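You operate a simulated robot arm through the tools that you are given. There is no shell and no other tool.

The job below is to be done with a simulated robot arm. You get a single attempt, and the scene is never put back.

## Task
Let the fuel tank's test air out, then slacken the three sender screws.
Fine: open the fuel tap till the gauge shows 0.00 and shut it again; each screw a quarter turn.

The check looks at the end state, three seconds after you hand in, the way a careful person would. Anything else that was tipped, shoved, dropped, spilled or broken makes it a failure.

## Robot
A 7-joint arm with a two-finger parallel gripper, fixed in place. Base frame: the origin is on the floor under the middle of its stand, x ahead of it, y to its left, z up; the work surface is at about z = 0.63. Lengths are in m, angles in degrees, forces in N, time in s.
With the tool pointing down near the work surface it reaches from about 0.34 to 0.78 m from the base axis. Its first joint turns from -143.0 to 143.0 degrees. Payload 3 kg.
Tool frame: the origin (TCP) lies between the finger pads and is the grasp point; the fingertips stand 0.03 m ahead of it; z points along the fingers, y is the line along which they close. Largest opening 0.11 m; finger width 0.02, thickness 0.01; the body of the gripper, 0.048 by 0.112 m, starts 0.055 m behind the TCP.
Orientation is told as [roll, pitch, yaw] about the base's x, y, z axes, in that order, counted from this pose: with the fingers straight down and closing along the base's y, the tool's x points along the base's -x, its y along +y and its z along -z.

## Interface
- The arm moves only by the tool move_arm. Its argument "plan" is a list of rows, each a list of 7 numbers: the finger opening in m, from 0 to 0.11, then the shift along the tool's x, y, z in units of 150 mm (1.0 is 150 mm), then the turn, a rotation vector about the tool's x, y, z in units of 90 degrees (1.0 is 90 degrees). In form: [[claw, tx, ty, tz, wx, wy, wz], ...]. A call has 1 to 20 rows; each row is the pose to reach, as a shift and turn from the pose commanded when the call began, along the tool's axes at that moment. A call with a number of a shift or a turn outside -1 to 1 is refused whole. Each row takes 0.2 s and may step no farther than 0.05 m and 8.6 degrees from the row before; otherwise, or with a gripper value out of range, the whole call is refused. A pose out of reach is approached as far as the arm can. The call stops where the force on the tool passes 60 N (or 10 N more than at its start, if that is more) or the arm is blocked; 0.2 s more then pass. The fingers move at their own pace (about 0.153 m/s each) and stop on an object; they squeeze with about 24 N. The grip force told is the motor's: it shows also when the fingers shut on nothing. Time passes only in rows, and 0.2 s behind the last, so rows that repeat a pose let the fingers close. The reply holds the time, the measured pose of the TCP, the force on the tool along the base axes, the opening and the grip force, in the units named above and with some noise, with the torque about the TCP (base axes, N m) and any sound that the robot's microphone picked up.
- Cameras (640 x 400 px; columns grow to the right, rows downward): "scene" is fixed at [0.3987, 0.4995, 1.2132]; the picture's right is [-1.00, -0.01, 0.00], its down [-0.00, 0.62, -0.78] and it looks along [0.00, -0.78, -0.62] (base axes); focal length 326 px, centre (320, 200). "wrist" rides on the gripper at [0.072, 0.017, -0.103] in the tool frame; the picture's right is [-0.23, 0.97, 0.00], its down [-0.76, -0.18, -0.62] and it looks along [-0.61, -0.14, 0.78] (tool axes); focal length 222 px, centre (320, 200).
- grab_frame(camera): a new picture of that camera. The clock stands still meanwhile.
- slide_trunk(by): moves the trunk up (or, below 0, down) by that many m; the arm rides with it, the base frame stays. It gives what a move gives, with no picture.
- locate(camera, pixels): there is no depth. For up to 12 entries [column, row, z] of the newest picture of that camera ("zoom" is the newest enlarged one), the place [x, y] in the base frame at which the ray of that pixel passes the height z, good to about 0.002 m. The clock stands still meanwhile.
- zoom(camera, box): a new picture of the part [left, top, right, bottom] of that camera's present view, enlarged. The clock stands still meanwhile.
- finish_job(): hands the job in; it is judged then, once.

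Leave the gripper open and the arm clear of the work at the hand-in unless told otherwise.

The tools are called after "Emit:" as a command line: name --pt "numbers of a row" for each row, then --argument value for the rest, lists and objects as JSON in quotes. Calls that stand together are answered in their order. move_arm: Moves the arm, as the interface text tells. Its arguments: {"type":"object","properties":{"plan":{"type":"array","items":{"type":"array","items":{"type":"number"}}}},"required":["plan"]} The other tools are called the same way: slide_trunk (by) moves the trunk up or down; grab_frame (camera) takes a picture; locate (camera, pixels) gives the place at which the rays of pixels pass given heights; zoom (camera, box) takes an enlarged picture of a part of a camera's view; finish_job () hands the job in.

At the start:

```text
clock: 0.0
tool_pos: [0.5003, -0.3497, 0.9235]
orientation: [0.1, 0.0, 0.0]
wrist_force: [0.0, -0.7, -0.1]
wrist_torque: [-0.01, -0.01, 0.05]
width: 0.1102
grip_force: 0.0
trunk travel left (down, up): [-0.325, 0.165]
```

scene: 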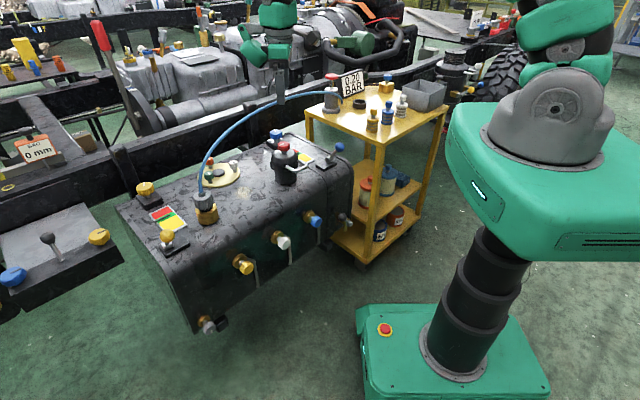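
wrist: 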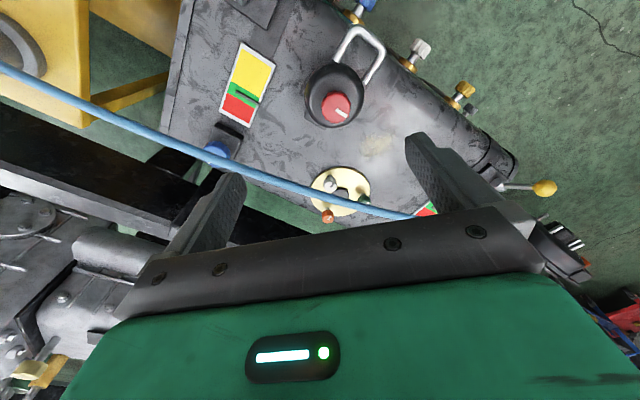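

I see a dark tank with several taps/knobs, a gauge reading "0.20 BAR" on the yellow trolley, and a round sender flange on the tank top around scene (222,173). I'll zoom in on several parts before moving anything.

Emit:
zoom --camera "scene" --box '[110, 120, 270, 220]'

Emit:
zoom --camera "scene" --box '[220, 110, 380, 210]'

Emit:
zoom --camera "scene" --box '[180, 200, 360, 340]'

Emit:
zoom --camera "scene" --box '[300, 60, 460, 160]'

Emit:
zoom --camera "wrist" --box '[200, 20, 420, 240]'

```text
4.00 times, centred on (190, 170) of scene
```

zoom: 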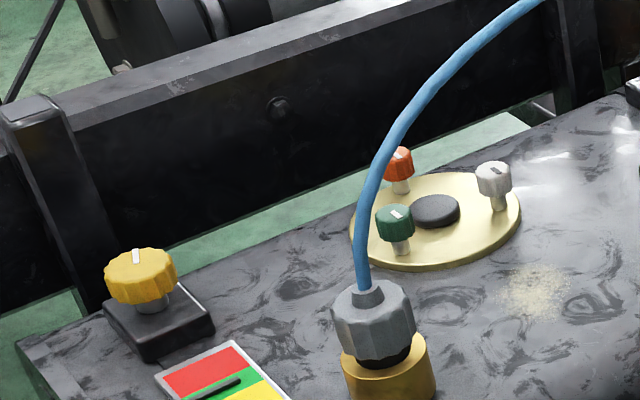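

```text
4.00 times, centred on (300, 160) of scene
```

zoom: 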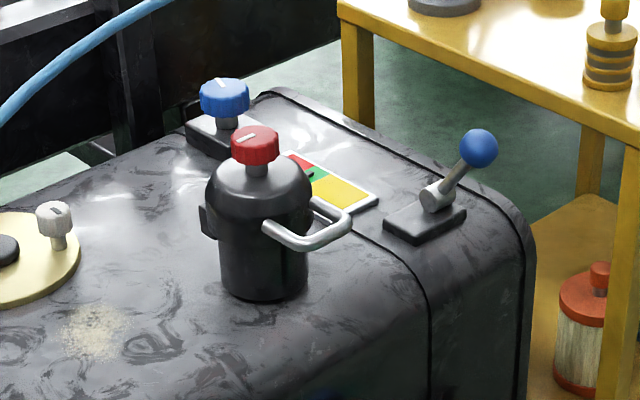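

```text
2.86 times, centred on (270, 270) of scene
```

zoom: 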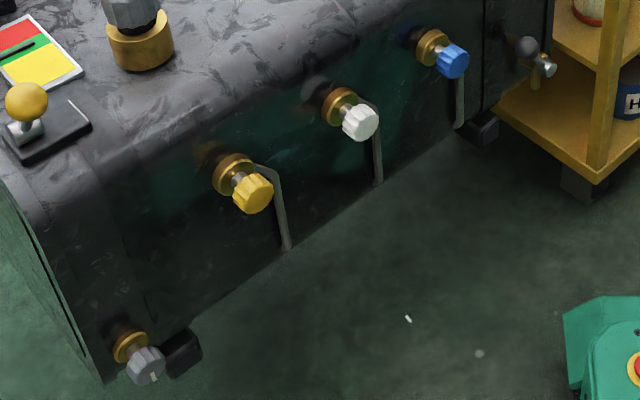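

```text
4.00 times, centred on (380, 110) of scene
```

zoom: 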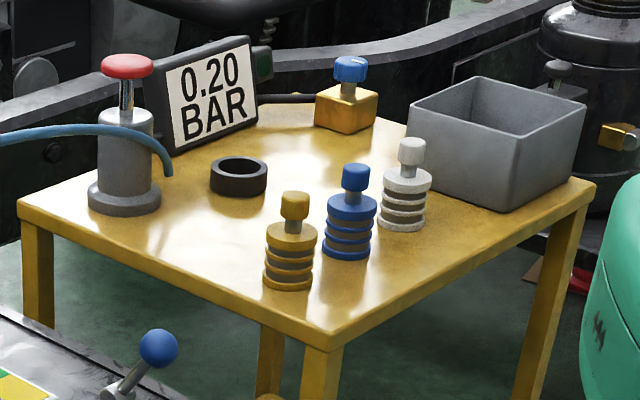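

```text
1.82 times, centred on (310, 130) of wrist
```

zoom: 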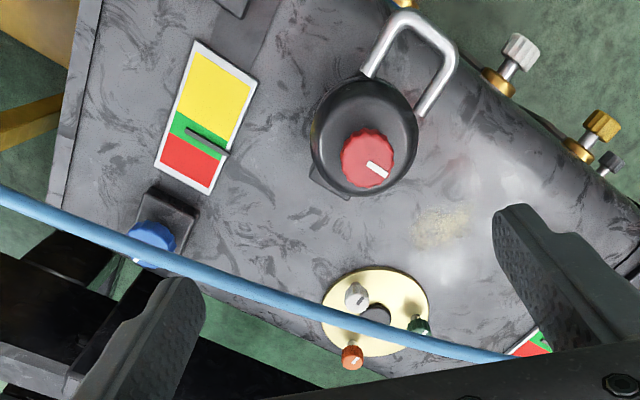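

The candidates for the "fuel tap" are many (taps on the tank front, knobs on top). I'll zoom tighter to look for labels or hints before moving anything.

Emit:
zoom --camera "scene" --box '[130, 170, 210, 220]'

Emit:
zoom --camera "scene" --box '[330, 160, 430, 260]'

Emit:
zoom --camera "scene" --box '[0, 120, 130, 300]'

Emit:
zoom --camera "scene" --box '[180, 150, 260, 200]'

Emit:
zoom --camera "scene" --box '[180, 300, 260, 350]'

Emit:
zoom --camera "wrist" --box '[320, 0, 600, 240]'

Emit:
zoom --camera "scene" --box '[0, 0, 320, 130]'

Emit:
zoom --camera "scene" --box '[320, 0, 640, 130]'

```text
8.00 times, centred on (170, 195) of scene
```

zoom: 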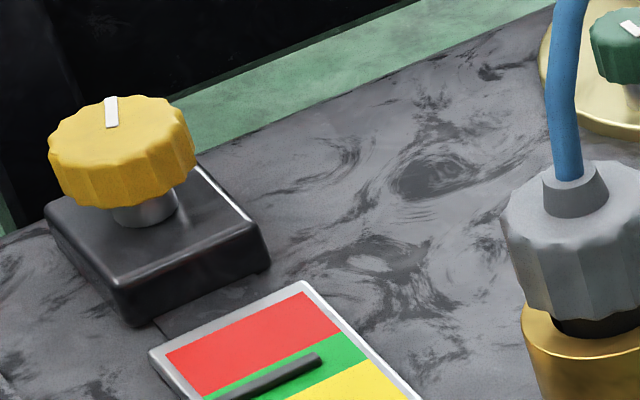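

```text
4.00 times, centred on (380, 210) of scene
```

zoom: 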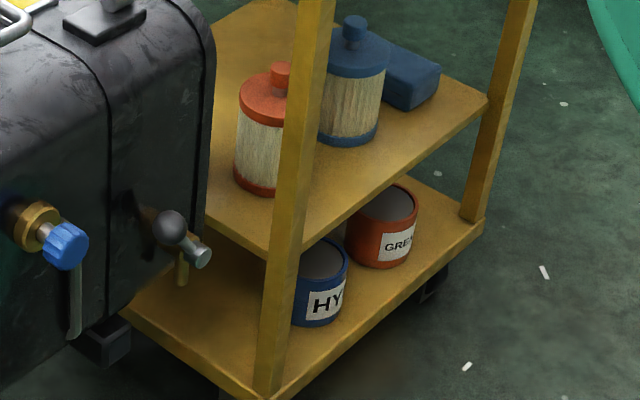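

```text
2.22 times, centred on (65, 210) of scene
```

zoom: 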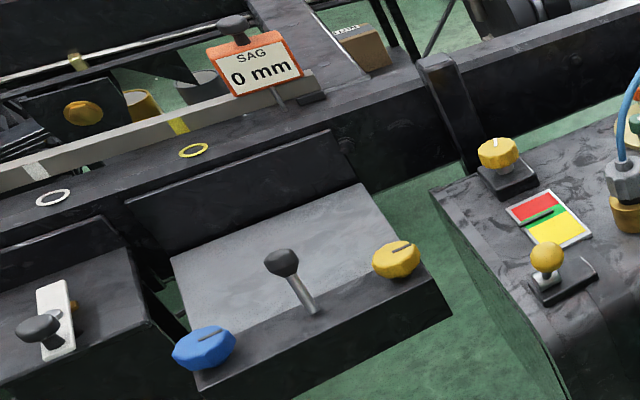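

```text
8.00 times, centred on (220, 175) of scene
```

zoom: 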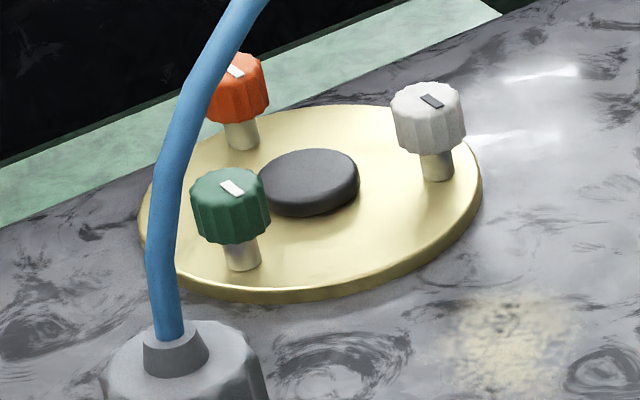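

```text
8.00 times, centred on (220, 325) of scene
```

zoom: 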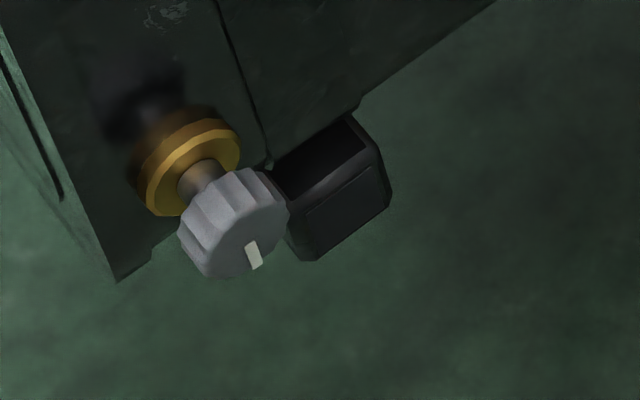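

```text
1.67 times, centred on (460, 120) of wrist
```

zoom: 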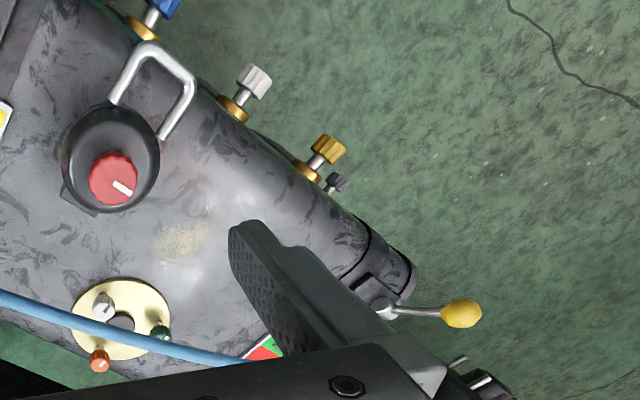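

```text
2.00 times, centred on (160, 65) of scene
```

zoom: 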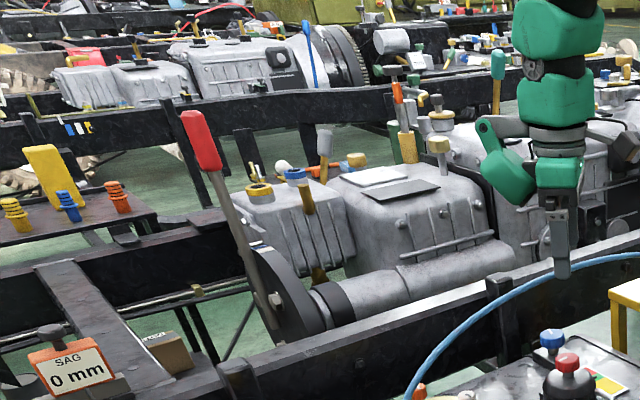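

```text
2.00 times, centred on (480, 65) of scene
```

zoom: 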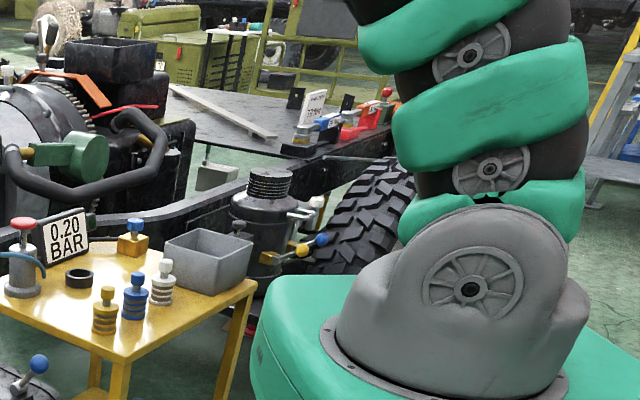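

Next I'll locate the main items: flange screws, the hose fitting, knobs and taps, at guessed heights, to get a map.

Emit:
locate --camera "scene" --pixels '[[222, 175, 0.63], [209, 160, 0.66], [209, 173, 0.66], [234, 163, 0.66], [207, 213, 0.63], [284, 145, 0.75], [145, 187, 0.66], [168, 240, 0.65], [338, 147, 0.7], [276, 134, 0.68], [120, 205, 0.6], [350, 160, 0.63]]'

Emit:
locate --camera "scene" --pixels '[[245, 265, 0.5], [284, 242, 0.5], [316, 221, 0.5], [208, 325, 0.3], [345, 218, 0.4], [332, 95, 0.7], [353, 84, 0.8], [193, 330, 0.2], [280, 100, 1.0], [200, 160, 0.8], [330, 90, 0.8], [362, 185, 0.3]]'

Emit:
locate --camera "wrist" --pixels '[[342, 190, 0.63], [331, 183, 0.66], [327, 216, 0.66], [352, 199, 0.66], [335, 108, 0.75], [215, 148, 0.66], [248, 85, 0.63], [467, 88, 0.5], [418, 48, 0.5], [545, 188, 0.6], [360, 4, 0.5], [165, 100, 0.63]]'

```text
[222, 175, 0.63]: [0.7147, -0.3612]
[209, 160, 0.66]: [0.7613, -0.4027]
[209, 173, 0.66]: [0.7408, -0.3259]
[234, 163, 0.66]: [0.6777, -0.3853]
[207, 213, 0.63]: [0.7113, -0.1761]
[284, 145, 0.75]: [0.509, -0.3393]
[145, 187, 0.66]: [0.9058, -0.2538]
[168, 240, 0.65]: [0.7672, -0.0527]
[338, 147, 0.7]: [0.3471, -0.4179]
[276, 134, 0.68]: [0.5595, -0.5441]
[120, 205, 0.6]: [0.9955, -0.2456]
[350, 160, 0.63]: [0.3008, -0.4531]
```

```text
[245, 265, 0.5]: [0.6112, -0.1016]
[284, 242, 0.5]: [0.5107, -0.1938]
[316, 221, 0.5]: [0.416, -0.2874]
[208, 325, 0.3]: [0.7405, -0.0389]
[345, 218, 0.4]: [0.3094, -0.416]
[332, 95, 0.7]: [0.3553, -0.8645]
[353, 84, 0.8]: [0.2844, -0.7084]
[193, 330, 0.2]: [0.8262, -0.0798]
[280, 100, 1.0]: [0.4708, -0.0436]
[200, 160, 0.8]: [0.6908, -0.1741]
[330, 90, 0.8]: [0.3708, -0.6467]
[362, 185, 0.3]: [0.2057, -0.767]
```

```text
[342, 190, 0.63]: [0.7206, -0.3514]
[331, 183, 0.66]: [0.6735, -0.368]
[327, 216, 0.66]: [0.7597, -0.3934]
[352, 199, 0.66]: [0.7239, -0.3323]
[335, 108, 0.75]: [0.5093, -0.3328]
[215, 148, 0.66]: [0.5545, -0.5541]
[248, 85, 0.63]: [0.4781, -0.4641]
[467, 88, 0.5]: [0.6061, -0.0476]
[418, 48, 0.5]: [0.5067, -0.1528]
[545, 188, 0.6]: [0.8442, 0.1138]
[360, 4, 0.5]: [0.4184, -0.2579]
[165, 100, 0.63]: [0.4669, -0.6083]
```

I see no readable labels from here. The hose runs from the fitting near (0.71,-0.18) in an arc toward the pump on the trolley, about 7 cm from the gripper, so I'll move away from it (toward -x, +y) and turn the tool by 45° so that the wrist camera looks at the taps on the front of the tank.

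Emit:
move_arm --pt "0.11 0.11 0.166 0 0 0 0.083" --pt "0.11 0.22 0.333 0 0 0 0.166" --pt "0.11 0.333 0.5 0 0 0 0.25" --pt "0.11 0.444 0.667 0 0 0 0.333" --pt "0.11 0.555 0.833 0 0 0 0.416" --pt "0.11 0.667 1.0 0 0 0 0.5"

Emit:
grab_frame --camera "wrist"

Emit:
grab_frame --camera "scene"

```text
clock: 1.4
tool_pos: [0.3998, -0.1998, 0.9262]
orientation: [0.0, -0.1, -45.1]
wrist_force: [0.5, -0.7, -0.5]
wrist_torque: [0.07, -0.01, -0.02]
width: 0.11
grip_force: 0.1
trunk travel left (down, up): [-0.325, 0.165]
```

```text
taken
```

wrist: 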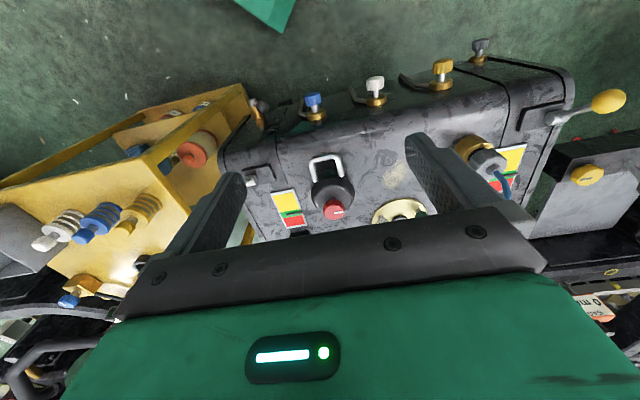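

```text
taken
```

scene: 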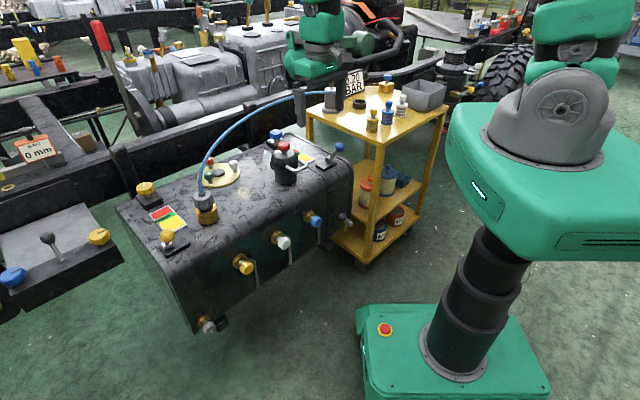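

The wrist picture is upside down (image top is nearer the robot). The taps show at the image top (312,100), (375,85), (440,68). I'll back off from the tank along its front normal and lower somewhat to look at their faces.

Emit:
move_arm --pt "0.11 0.2 0.08 0.12 0 0 0" --pt "0.11 0.4 0.15 0.25 0 0 0" --pt "0.11 0.6 0.22 0.38 0 0 0" --pt "0.11 0.8 0.3 0.5 0 0 0"

Emit:
grab_frame --camera "wrist"

Emit:
zoom --camera "wrist" --box '[220, 60, 480, 220]'

Emit:
zoom --camera "scene" --box '[220, 200, 340, 290]'

```text
clock: 2.4
tool_pos: [0.3585, -0.085, 0.8501]
orientation: [-0.1, 0.1, -45.1]
wrist_force: [-0.5, -1.0, -0.4]
wrist_torque: [0.05, 0.01, 0.02]
width: 0.1098
grip_force: 0.0
out of reach, approached as far as the arm can: row 4
trunk travel left (down, up): [-0.325, 0.165]
```

```text
taken
```

wrist: 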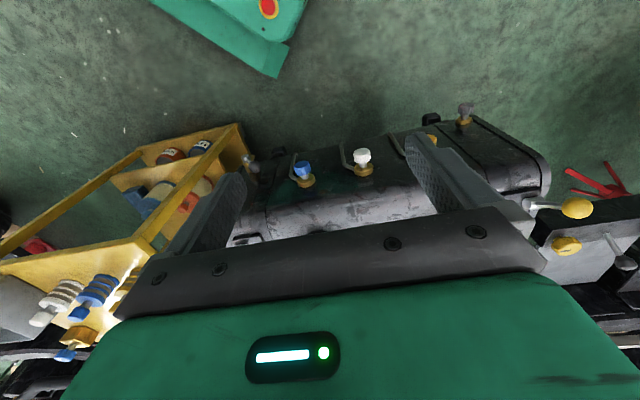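

```text
2.46 times, centred on (350, 140) of wrist
```

zoom: 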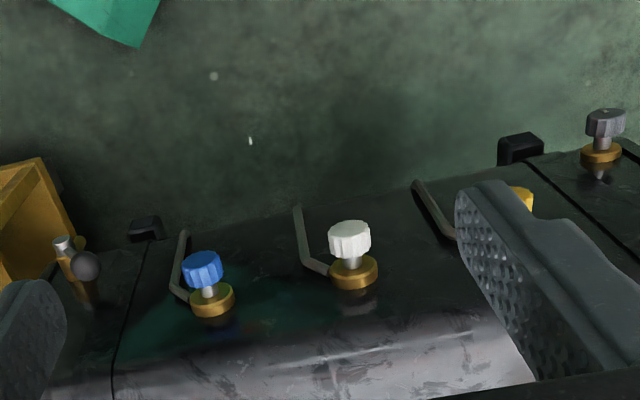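

```text
4.44 times, centred on (280, 245) of scene
```

zoom: 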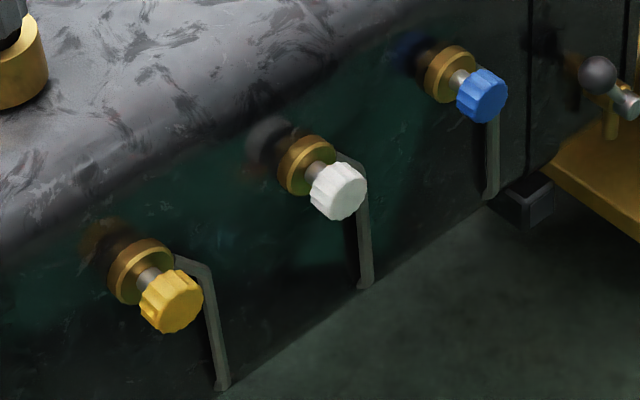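

At the right end of the tank there is another fitting, around scene (345,216), with a grey ball handle and brass stem – it could be a lever tap. I'll zoom there and at the lower-left grey knob.

Emit:
zoom --camera "scene" --box '[325, 200, 373, 230]'

Emit:
zoom --camera "wrist" --box '[230, 140, 278, 190]'

Emit:
zoom --camera "wrist" --box '[400, 90, 600, 240]'

Emit:
zoom --camera "scene" --box '[265, 130, 315, 190]'

Emit:
zoom --camera "scene" --box '[150, 205, 200, 255]'

Emit:
zoom --camera "scene" --box '[320, 65, 380, 115]'

```text
13.33 times, centred on (349, 215) of scene
```

zoom: 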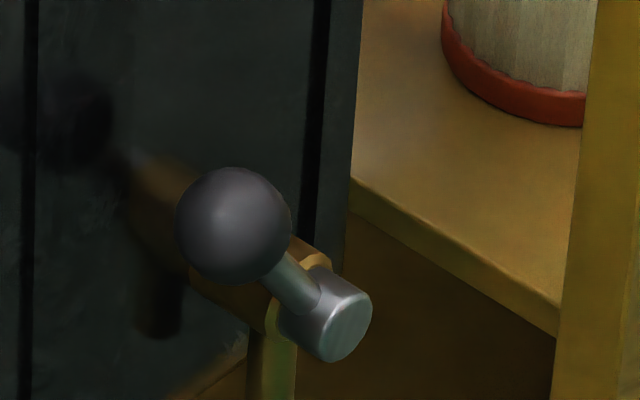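

```text
8.00 times, centred on (254, 165) of wrist
```

zoom: 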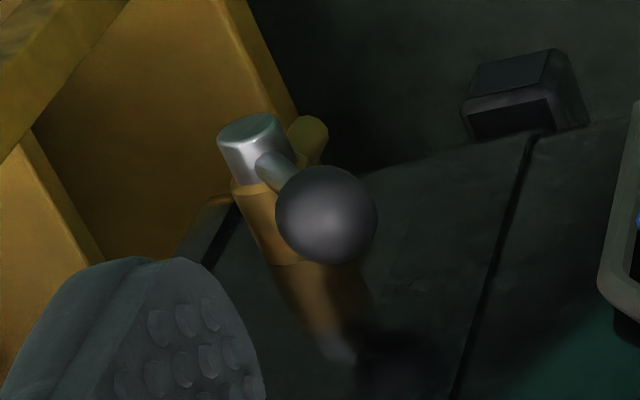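

```text
2.67 times, centred on (500, 165) of wrist
```

zoom: 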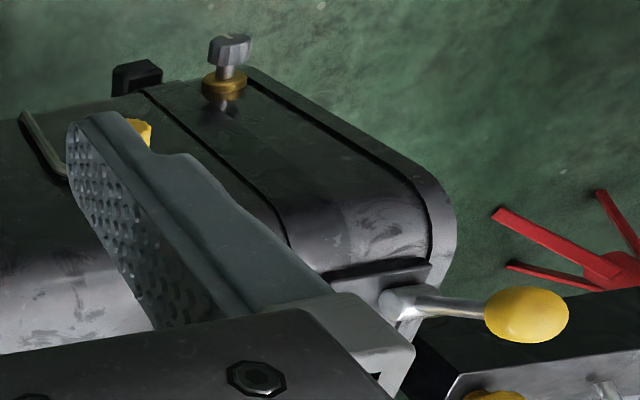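

```text
6.67 times, centred on (290, 160) of scene
```

zoom: 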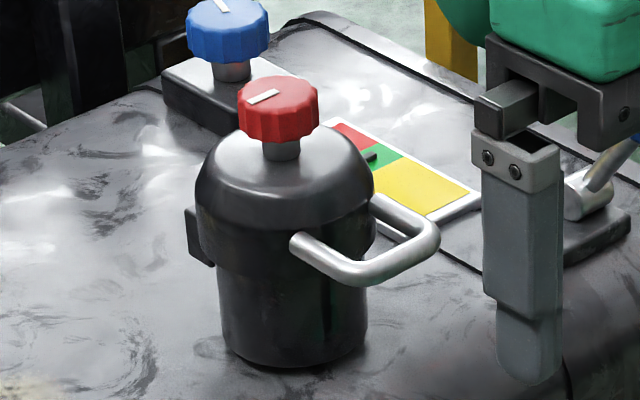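

```text
8.00 times, centred on (175, 230) of scene
```

zoom: 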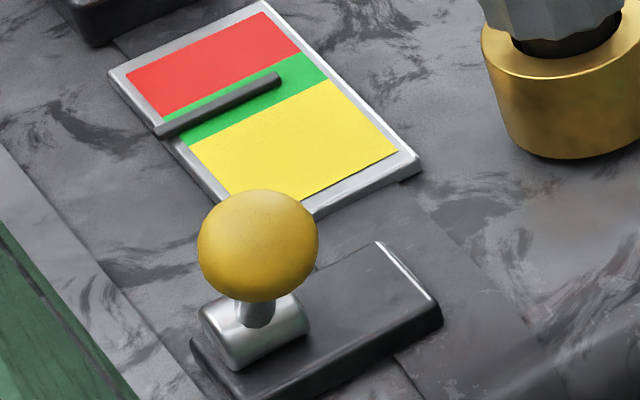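

```text
8.00 times, centred on (350, 90) of scene
```

zoom: 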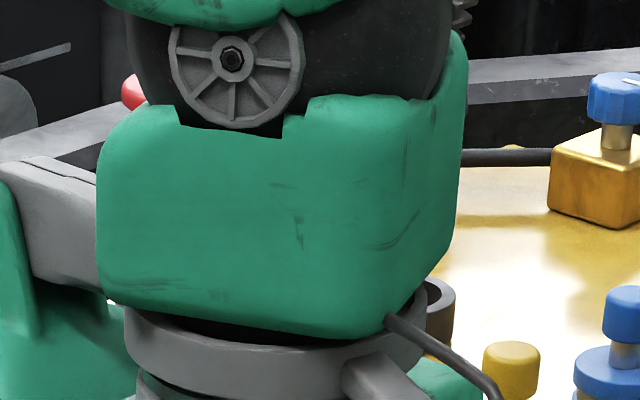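

The fitting at the tank's right end has a brass body, a downward spout and a lever with a grey ball: this looks like the fuel tap (the front coloured knobs are unmarked unions, and top knobs/indicators belong to the straps). I'll triangulate its ball and hub from both cameras.

Emit:
locate --camera "scene" --pixels '[[342.5, 216.9, 0.35], [342.5, 216.9, 0.4], [342.5, 216.9, 0.45], [342.5, 216.9, 0.5], [349.4, 223.6, 0.35], [349.4, 223.6, 0.4], [349.4, 223.6, 0.45], [349.4, 223.6, 0.5]]'

Emit:
locate --camera "wrist" --pixels '[[254.9, 166.6, 0.35], [254.9, 166.6, 0.4], [254.9, 166.6, 0.45], [254.9, 166.6, 0.5], [245.9, 158.8, 0.35], [245.9, 158.8, 0.4], [245.9, 158.8, 0.45], [245.9, 158.8, 0.5]]'

```text
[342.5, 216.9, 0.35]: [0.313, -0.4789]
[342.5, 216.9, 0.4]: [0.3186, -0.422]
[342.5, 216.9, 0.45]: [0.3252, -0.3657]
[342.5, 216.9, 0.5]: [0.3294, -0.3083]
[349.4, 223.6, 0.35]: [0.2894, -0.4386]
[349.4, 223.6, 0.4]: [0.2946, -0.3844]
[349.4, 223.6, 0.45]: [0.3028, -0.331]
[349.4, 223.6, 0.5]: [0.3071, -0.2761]
```

```text
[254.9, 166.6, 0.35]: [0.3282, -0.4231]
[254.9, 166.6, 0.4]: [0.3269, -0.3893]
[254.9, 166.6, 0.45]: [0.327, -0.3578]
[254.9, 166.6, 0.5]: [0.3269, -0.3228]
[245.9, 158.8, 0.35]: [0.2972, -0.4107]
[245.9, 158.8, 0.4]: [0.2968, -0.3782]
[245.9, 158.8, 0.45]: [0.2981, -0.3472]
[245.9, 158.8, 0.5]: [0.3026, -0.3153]
```

Triangulation gives the ball at about (0.327,-0.348,0.465) and the hub at about (0.297,-0.369,0.414): a lever about 6 cm long pointing up and toward the tank's left. I'll lower the trunk by 0.2 m for a flatter, closer look (nothing lies under the gripper at (0.36,-0.085)).

Emit:
slide_trunk --by -0.2

Emit:
grab_frame --camera "wrist"

Emit:
grab_frame --camera "scene"

```text
clock: 4.6
tool_pos: [0.3575, -0.0872, 0.6487]
orientation: [-0.1, 0.2, -45.1]
wrist_force: [0.3, 0.0, 0.6]
wrist_torque: [0.0, -0.01, -0.03]
width: 0.1099
grip_force: 0.1
trunk travel left (down, up): [-0.125, 0.365]
```

```text
taken
```

wrist: 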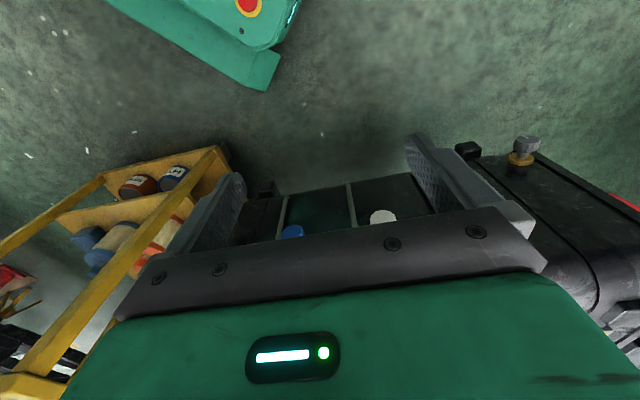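

```text
taken
```

scene: 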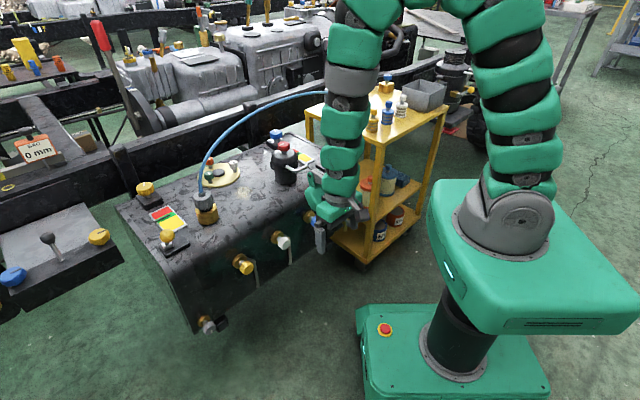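

The arm hides the tap and gauge from the scene camera, and the left finger hides the tap in the wrist view. I'll shift along the tank toward its right end and closer (to about (0.304,-0.246,0.70)), keeping yaw −45° so the fingers close along the tank's length, to see the tap between the fingers.

Emit:
move_arm --pt "0.11 -0.1 -0.2 -0.1 0 0 0" --pt "0.11 -0.2 -0.4 -0.2 0 0 0" --pt "0.11 -0.3 -0.6 -0.333 0 0 0" --pt "0.11 -0.4 -0.8 -0.333 0 0 0" --pt "0.11 -0.497 -1.0 -0.333 0 0 0"

Emit:
grab_frame --camera "wrist"

Emit:
grab_frame --camera "scene"

```text
clock: 5.8
tool_pos: [0.3054, -0.2457, 0.6991]
orientation: [-0.3, 0.1, -44.9]
wrist_force: [-0.7, 0.6, 0.2]
wrist_torque: [0.0, 0.0, 0.02]
width: 0.11
grip_force: 0.1
trunk travel left (down, up): [-0.125, 0.365]
```

```text
taken
```

wrist: 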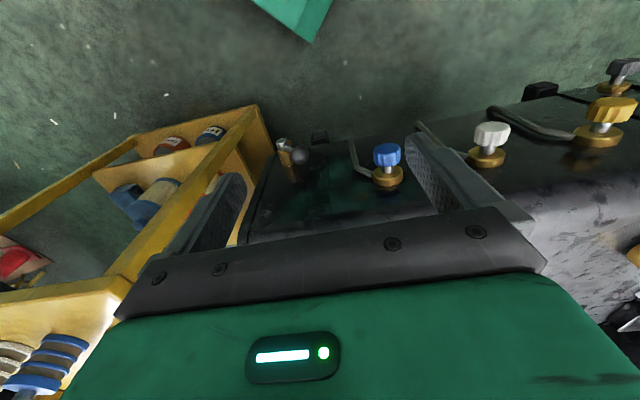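

```text
taken
```

scene: 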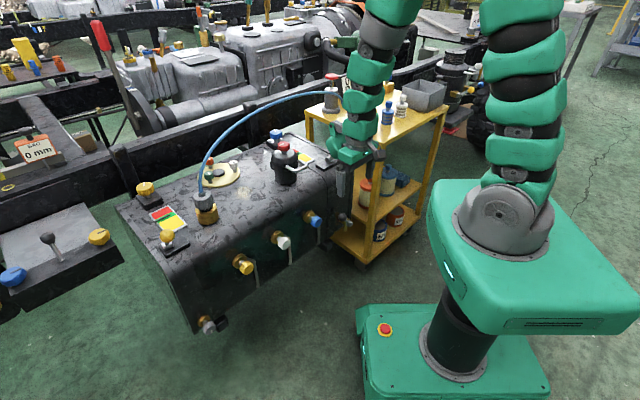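

Emit:
zoom --camera "wrist" --box '[250, 110, 350, 190]'

Emit:
zoom --camera "scene" --box '[320, 180, 380, 240]'

Emit:
locate --camera "wrist" --pixels '[[297, 156, 0.4], [297, 156, 0.45], [297, 156, 0.5], [283, 144, 0.35], [283, 144, 0.4], [283, 144, 0.45], [388, 152, 0.5], [388, 152, 0.45], [491, 133, 0.5], [610, 107, 0.5], [260, 110, 0.05], [150, 255, 0.7]]'

```text
5.00 times, centred on (300, 150) of wrist
```

zoom: 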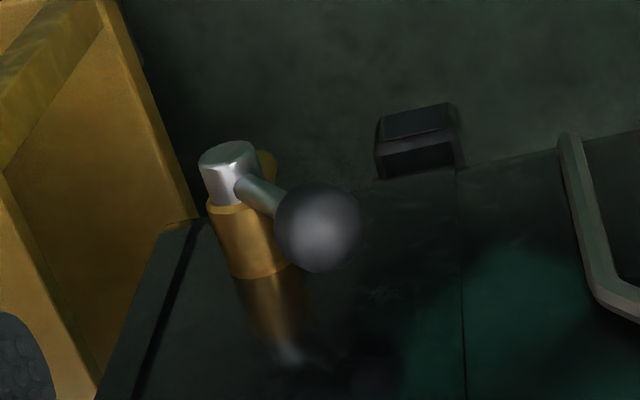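

```text
6.67 times, centred on (350, 210) of scene
```

zoom: 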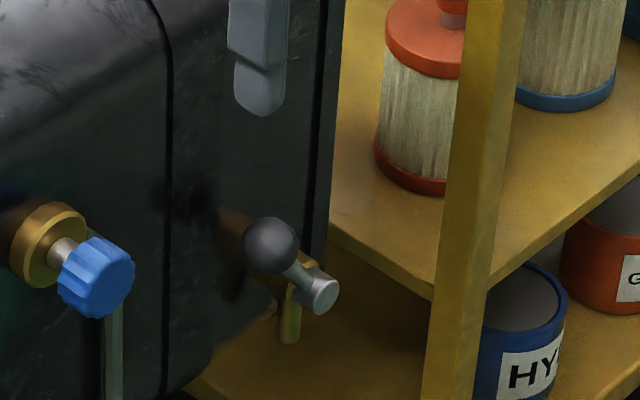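

```text
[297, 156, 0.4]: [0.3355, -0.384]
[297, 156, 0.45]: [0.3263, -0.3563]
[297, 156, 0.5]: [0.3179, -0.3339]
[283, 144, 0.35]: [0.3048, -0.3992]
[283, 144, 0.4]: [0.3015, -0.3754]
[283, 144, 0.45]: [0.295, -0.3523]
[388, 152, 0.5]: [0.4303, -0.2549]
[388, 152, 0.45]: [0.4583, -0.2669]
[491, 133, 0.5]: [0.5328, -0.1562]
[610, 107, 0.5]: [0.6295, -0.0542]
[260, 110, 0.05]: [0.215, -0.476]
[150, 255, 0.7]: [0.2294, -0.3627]
```

The tap is clearly visible now: silver hub at about (0.299,-0.372,0.411), ball at (0.327,-0.348,0.465) – brass body sticks ~5 cm out of the tank face, spout downward. The lever on the tank's top end is close above, so I'll tilt the tool 30° (leaning away from the tank) and go to a point 10 cm short of the ball.

Emit:
move_arm --pt "0.11 -0.05 -0.08 0.196 0 -0.067 0" --pt "0.11 -0.1 -0.15 0.392 0 -0.133 0" --pt "0.11 -0.152 -0.229 0.588 0 -0.2 0" --pt "0.11 -0.203 -0.305 0.784 0 -0.267 0" --pt "0.11 -0.254 -0.381 0.98 0 -0.333 0"

Emit:
grab_frame --camera "wrist"

Emit:
grab_frame --camera "scene"

```text
clock: 7.0
tool_pos: [0.3159, -0.345, 0.55]
orientation: [0.0, -27.8, -45.1]
wrist_force: [0.6, -0.9, -0.3]
wrist_torque: [0.03, 0.0, -0.01]
width: 0.1101
grip_force: 0.1
out of reach, approached as far as the arm can: row 2, 3, 4, 5
trunk travel left (down, up): [-0.125, 0.365]
```

```text
taken
```

wrist: 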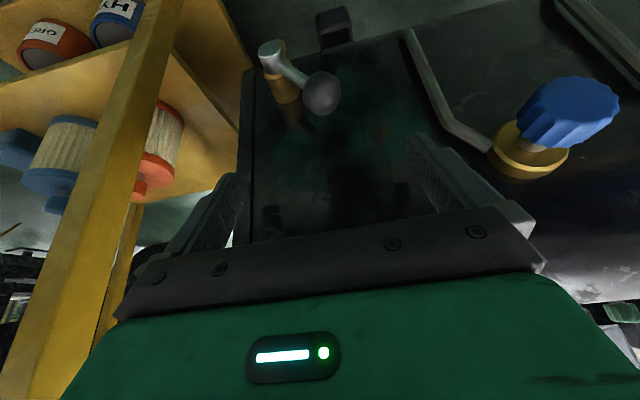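

```text
taken
```

scene: 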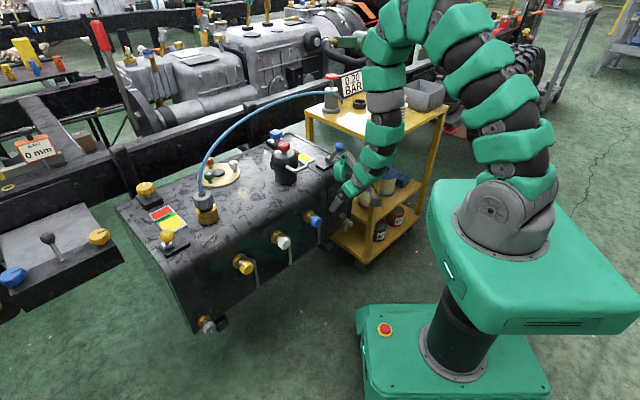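

The arm reached (0.316,-0.345,0.55) with 27.8° tilt (limit: too close to the base). The tap is close in view now: ball (322,93), hub (270,55). The gauge is visible in the scene: 0.20. I'll zoom and locate again from this nearer view.

Emit:
zoom --camera "wrist" --box '[230, 10, 390, 150]'

Emit:
locate --camera "wrist" --pixels '[[322, 93, 0.45], [322, 93, 0.465], [322, 93, 0.48], [271, 55, 0.4], [271, 55, 0.415], [271, 55, 0.43], [287, 103, 0.41], [250, 240, 0.6], [250, 90, 0.45], [330, 14, 0.2]]'

Emit:
zoom --camera "scene" --box '[310, 130, 400, 240]'

```text
2.86 times, centred on (310, 80) of wrist
```

zoom: 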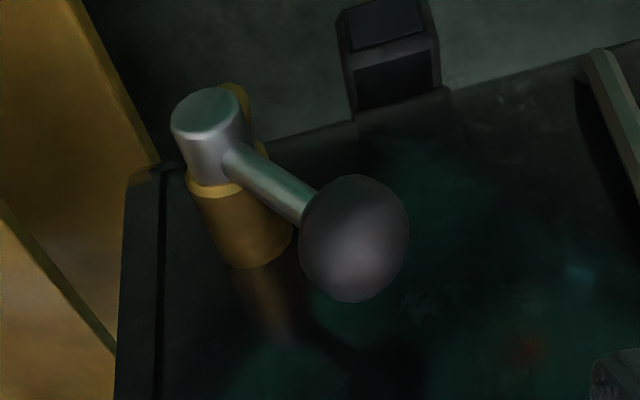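

```text
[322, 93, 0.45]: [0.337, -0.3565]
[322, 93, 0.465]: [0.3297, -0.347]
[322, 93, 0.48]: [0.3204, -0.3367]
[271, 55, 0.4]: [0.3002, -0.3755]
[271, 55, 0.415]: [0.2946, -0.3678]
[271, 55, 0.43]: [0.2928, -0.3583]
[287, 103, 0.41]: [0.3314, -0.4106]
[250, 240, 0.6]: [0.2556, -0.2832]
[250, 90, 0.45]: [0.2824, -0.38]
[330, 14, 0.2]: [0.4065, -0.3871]
```

```text
3.64 times, centred on (355, 185) of scene
```

zoom: 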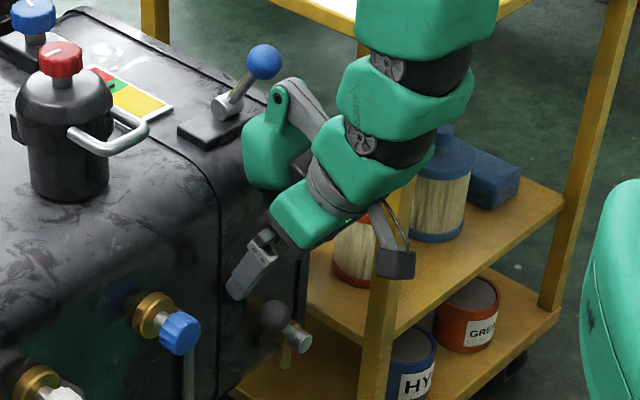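

Important observation: in the scene zoom a green hook-like part of the hand (about 8 cm to the tool's −x side) sits right beside the tank-top blue lever. I must not raise straight up. First a null row to see what pose the controller regards as commanded.

Emit:
move_arm --pt "0.11 0 0 0 0 0 0"

Emit:
zoom --camera "scene" --box '[320, 135, 365, 190]'

```text
clock: 7.4
tool_pos: [0.3153, -0.3445, 0.5514]
orientation: [-0.2, -27.7, -45.0]
wrist_force: [-1.2, -0.1, -0.3]
wrist_torque: [-0.02, 0.01, 0.01]
width: 0.1103
grip_force: 0.1
trunk travel left (down, up): [-0.125, 0.365]
```

```text
7.27 times, centred on (342, 162) of scene
```

zoom: 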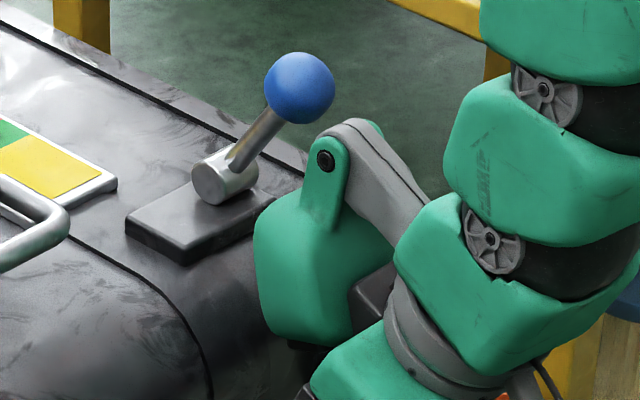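

The commanded pose equals the reached pose, good. The green module beside the gripper is large and is right under the blue strap lever, so I back out by swinging the hand about its wrist (un-tilting), which carries the module away from the tank and down, before any upward motion.

Emit:
move_arm --pt "0.11 0.163 0 -0.01 0 0.078 0" --pt "0.11 0.323 0 -0.04 0 0.156 0" --pt "0.11 0.478 0 -0.089 0 0.233 0" --pt "0.11 0.62 0 -0.153 0 0.308 0"

Emit:
zoom --camera "scene" --box '[310, 130, 400, 240]'

```text
clock: 8.4
tool_pos: [0.2494, -0.2797, 0.5252]
orientation: [-0.1, -1.9, -45.1]
wrist_force: [0.0, -0.6, -0.6]
wrist_torque: [0.03, 0.01, 0.0]
width: 0.11
grip_force: 0.0
trunk travel left (down, up): [-0.125, 0.365]
```

```text
3.64 times, centred on (355, 185) of scene
```

zoom: 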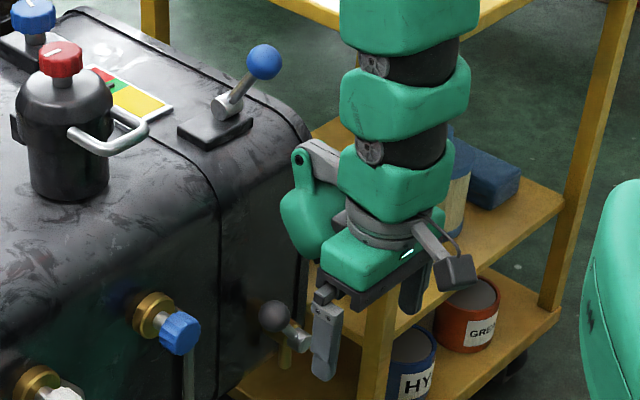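

Now the hand is clear of the tank. I'll rotate the hand −90° in yaw in place, so that its fingers close along the tap's axis (ball gripped from front and back, lever free to pivot in the grip) and the green module points away along the tank's end.

Emit:
move_arm --pt "0.11 0 0 0 0 0 0.091" --pt "0.11 0 0 0 0 0 0.182" --pt "0.11 0 0 0 0 0 0.273" --pt "0.11 0 0 0 0 0 0.364" --pt "0.11 0 0 0 0 0 0.455" --pt "0.11 0 0 0 0 0 0.546" --pt "0.11 0 0 0 0 0 0.637" --pt "0.11 0 0 0 0 0 0.728" --pt "0.11 0 0 0 0 0 0.819" --pt "0.11 0 0 0 0 0 0.91" --pt "0.11 0 0 0 0 0 1.0"

Emit:
grab_frame --camera "scene"

Emit:
grab_frame --camera "wrist"

Emit:
zoom --camera "scene" --box '[310, 130, 400, 240]'

```text
clock: 10.8
tool_pos: [0.2478, -0.2803, 0.5255]
orientation: [2.1, -0.2, -135.2]
wrist_force: [-0.1, 0.8, 0.1]
wrist_torque: [0.01, -0.01, -0.03]
width: 0.1099
grip_force: 0.2
trunk travel left (down, up): [-0.125, 0.365]
```

```text
taken
```

scene: 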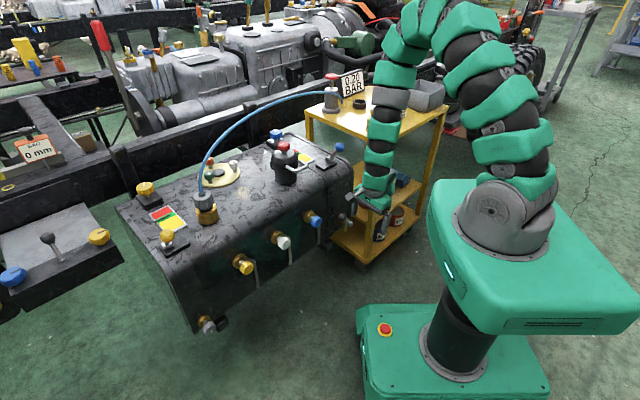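

```text
taken
```

wrist: 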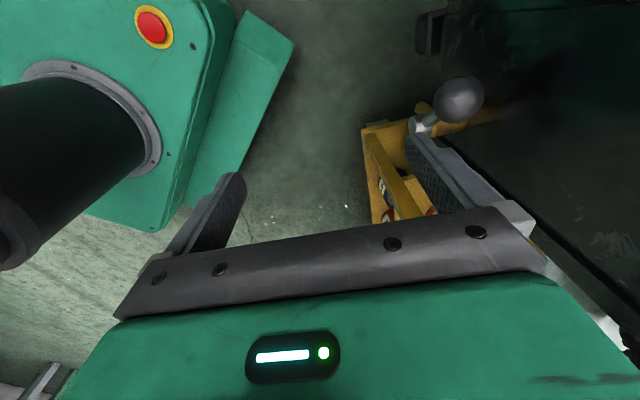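

```text
3.64 times, centred on (355, 185) of scene
```

zoom: 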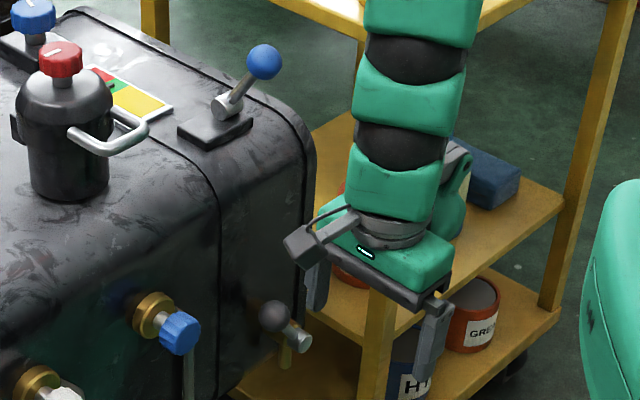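

The gauge still reads 0.20 and is visible. The ball shows at wrist (458,98). I'll zoom and locate it from this side view to refine its position.

Emit:
zoom --camera "wrist" --box '[380, 50, 540, 150]'

Emit:
locate --camera "wrist" --pixels '[[459, 99, 0.45], [459, 99, 0.465], [459, 99, 0.48], [416, 124, 0.4], [416, 124, 0.415], [416, 124, 0.43], [500, 118, 0.41], [380, 130, 0.05]]'

```text
4.00 times, centred on (460, 100) of wrist
```

zoom: 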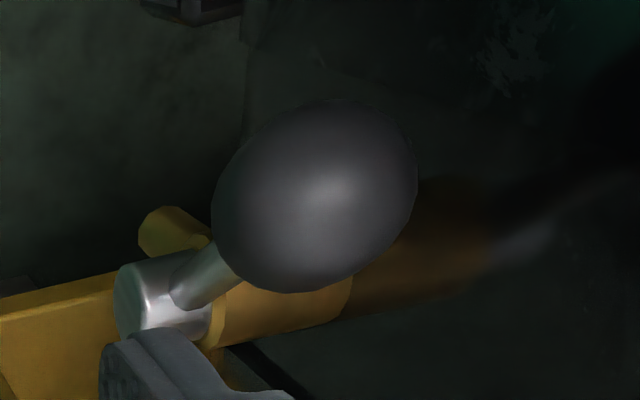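

```text
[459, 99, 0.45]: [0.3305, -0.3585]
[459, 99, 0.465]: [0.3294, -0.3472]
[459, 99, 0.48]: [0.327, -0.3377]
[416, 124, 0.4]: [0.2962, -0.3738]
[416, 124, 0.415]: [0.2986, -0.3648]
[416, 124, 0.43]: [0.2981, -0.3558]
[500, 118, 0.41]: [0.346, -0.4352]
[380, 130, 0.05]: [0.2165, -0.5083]
```

Ball confirmed at (0.329,-0.347,0.466). Next: tilt to 20° lean, go to 10 cm short of the ball along the tool axis, fingers set to 46 mm.

Emit:
move_arm --pt "0.046 0.0 0.08 -0.15 -0.05 0 0" --pt "0.046 0.03 0.21 -0.213 -0.1 0 0" --pt "0.046 0.05 0.34 -0.213 -0.15 0 0" --pt "0.046 0.066 0.479 -0.213 -0.2 0 0"

Emit:
grab_frame --camera "wrist"

Emit:
zoom --camera "scene" --box '[310, 130, 400, 240]'

```text
clock: 11.8
tool_pos: [0.3063, -0.3244, 0.5594]
orientation: [20.1, -0.2, -135.0]
wrist_force: [0.6, 0.7, -0.6]
wrist_torque: [0.03, -0.01, -0.03]
width: 0.0462
grip_force: 0.1
trunk travel left (down, up): [-0.125, 0.365]
```

```text
taken
```

wrist: 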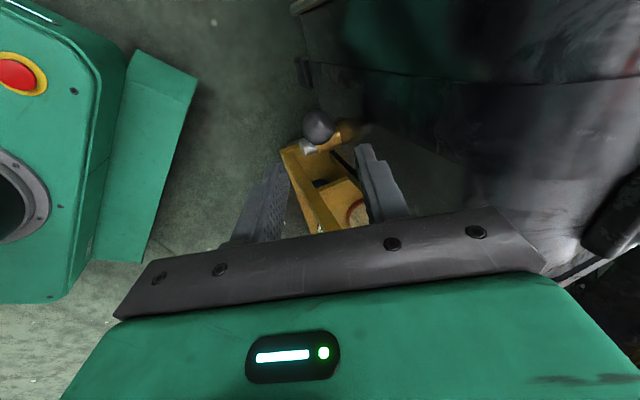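

```text
3.64 times, centred on (355, 185) of scene
```

zoom: 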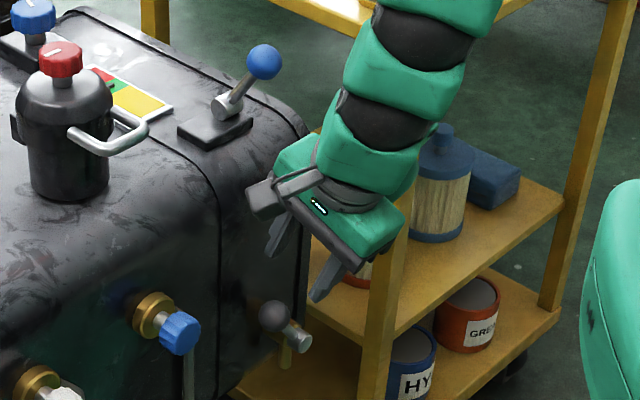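

Aligned: the ball (320,125) is centred in the finger gap. I advance 80 mm along the tool axis so the fingertips pass either side of the ball.

Emit:
move_arm --pt "0.046 0 0 0.15 0 0 0" --pt "0.046 0 -0.005 0.3 0 0 0" --pt "0.046 0 -0.01 0.42 0 0 0" --pt "0.046 0 -0.01 0.533 0 0 0"

Emit:
grab_frame --camera "wrist"

Emit:
zoom --camera "scene" --box '[310, 130, 400, 240]'

```text
clock: 12.8
tool_pos: [0.3225, -0.3408, 0.4824]
orientation: [20.0, 0.1, -135.0]
wrist_force: [-1.1, 3.3, 0.5]
wrist_torque: [-0.02, 0.0, 0.05]
width: 0.0448
grip_force: 0.0
trunk travel left (down, up): [-0.125, 0.365]
```

```text
taken
```

wrist: 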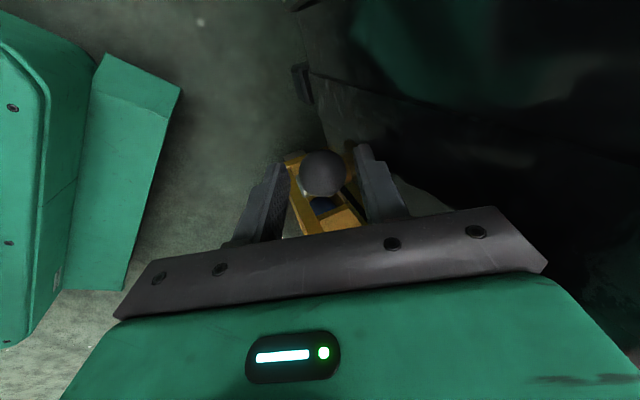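

```text
3.64 times, centred on (355, 185) of scene
```

zoom: 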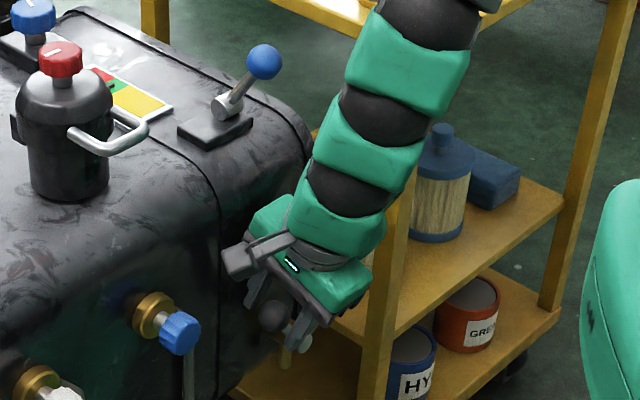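

The ball sits between the fingertips; slight 3 N outward force suggests the back finger barely touches the tank, so I now close on the ball in place.

Emit:
move_arm --pt "0.02 0 -0.01 0 0 0 0" --pt "0.0 0 -0.01 0 0 0 0" --pt "0.0 0 -0.01 0 0 0 0"

Emit:
grab_frame --camera "wrist"

Emit:
grab_frame --camera "scene"

```text
clock: 13.6
tool_pos: [0.3238, -0.3422, 0.4824]
orientation: [20.2, -0.3, -135.0]
wrist_force: [30.2, -27.3, 3.6]
wrist_torque: [-0.36, -0.53, 0.08]
width: 0.0292
grip_force: 45.2
trunk travel left (down, up): [-0.125, 0.365]
```

```text
taken
```

wrist: 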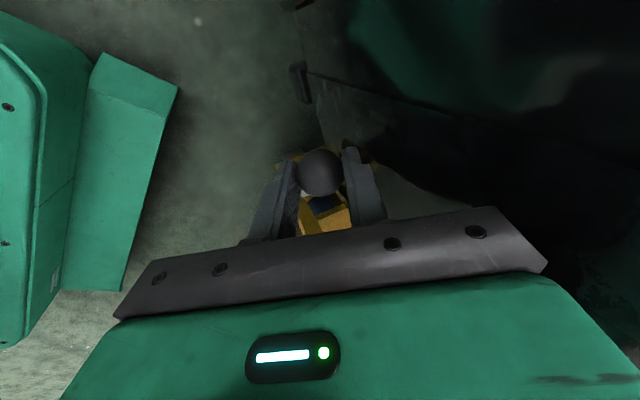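

```text
taken
```

scene: 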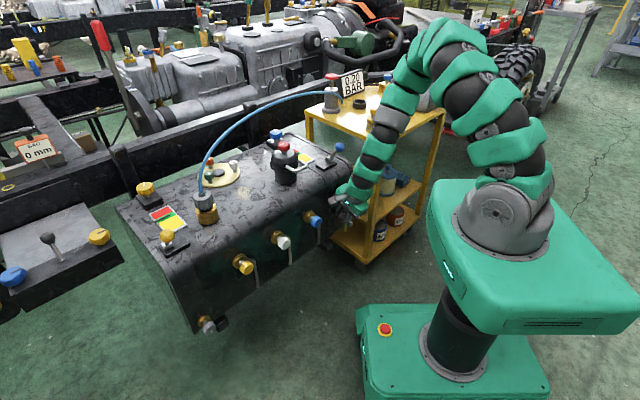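

The ball is gripped (width 29 mm) but there's a ~40 N pull toward the tank, i.e. the hand is about 2 mm too far out. I'll shift 2.3 mm toward the tank to relieve it.

Emit:
move_arm --pt "0.0 0 0.008 0 0 0 0" --pt "0.0 0 0.015 0 0 0 0"

```text
clock: 14.2
tool_pos: [0.3227, -0.3415, 0.4825]
orientation: [20.0, -0.2, -135.2]
wrist_force: [-0.9, -22.2, -0.4]
wrist_torque: [-0.7, 0.46, -0.26]
width: 0.0292
grip_force: 44.9
trunk travel left (down, up): [-0.125, 0.365]
```

Force fell to about 22 N. Now a gentle test: move 5 mm along the lever's arc in the counter-clockwise (left/down) sense and read force.

Emit:
move_arm --pt "0.0 0.013 0.0 0.009 0 0 0" --pt "0.0 0.027 0.0 0.019 0 0 0"

Emit:
zoom --camera "scene" --box '[310, 60, 400, 240]'

```text
clock: 14.8
tool_pos: [0.3265, -0.3408, 0.4818]
orientation: [20.0, -0.2, -135.2]
wrist_force: [-31.2, -14.8, 15.8]
wrist_torque: [-0.29, 0.45, -0.19]
width: 0.0293
grip_force: 45.1
trunk travel left (down, up): [-0.125, 0.365]
```

```text
2.22 times, centred on (355, 150) of scene
```

zoom: 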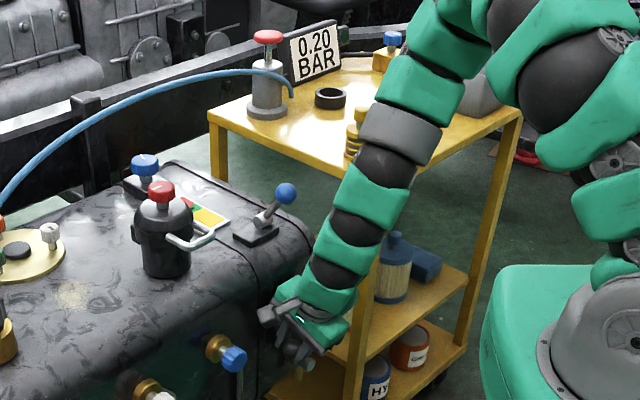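

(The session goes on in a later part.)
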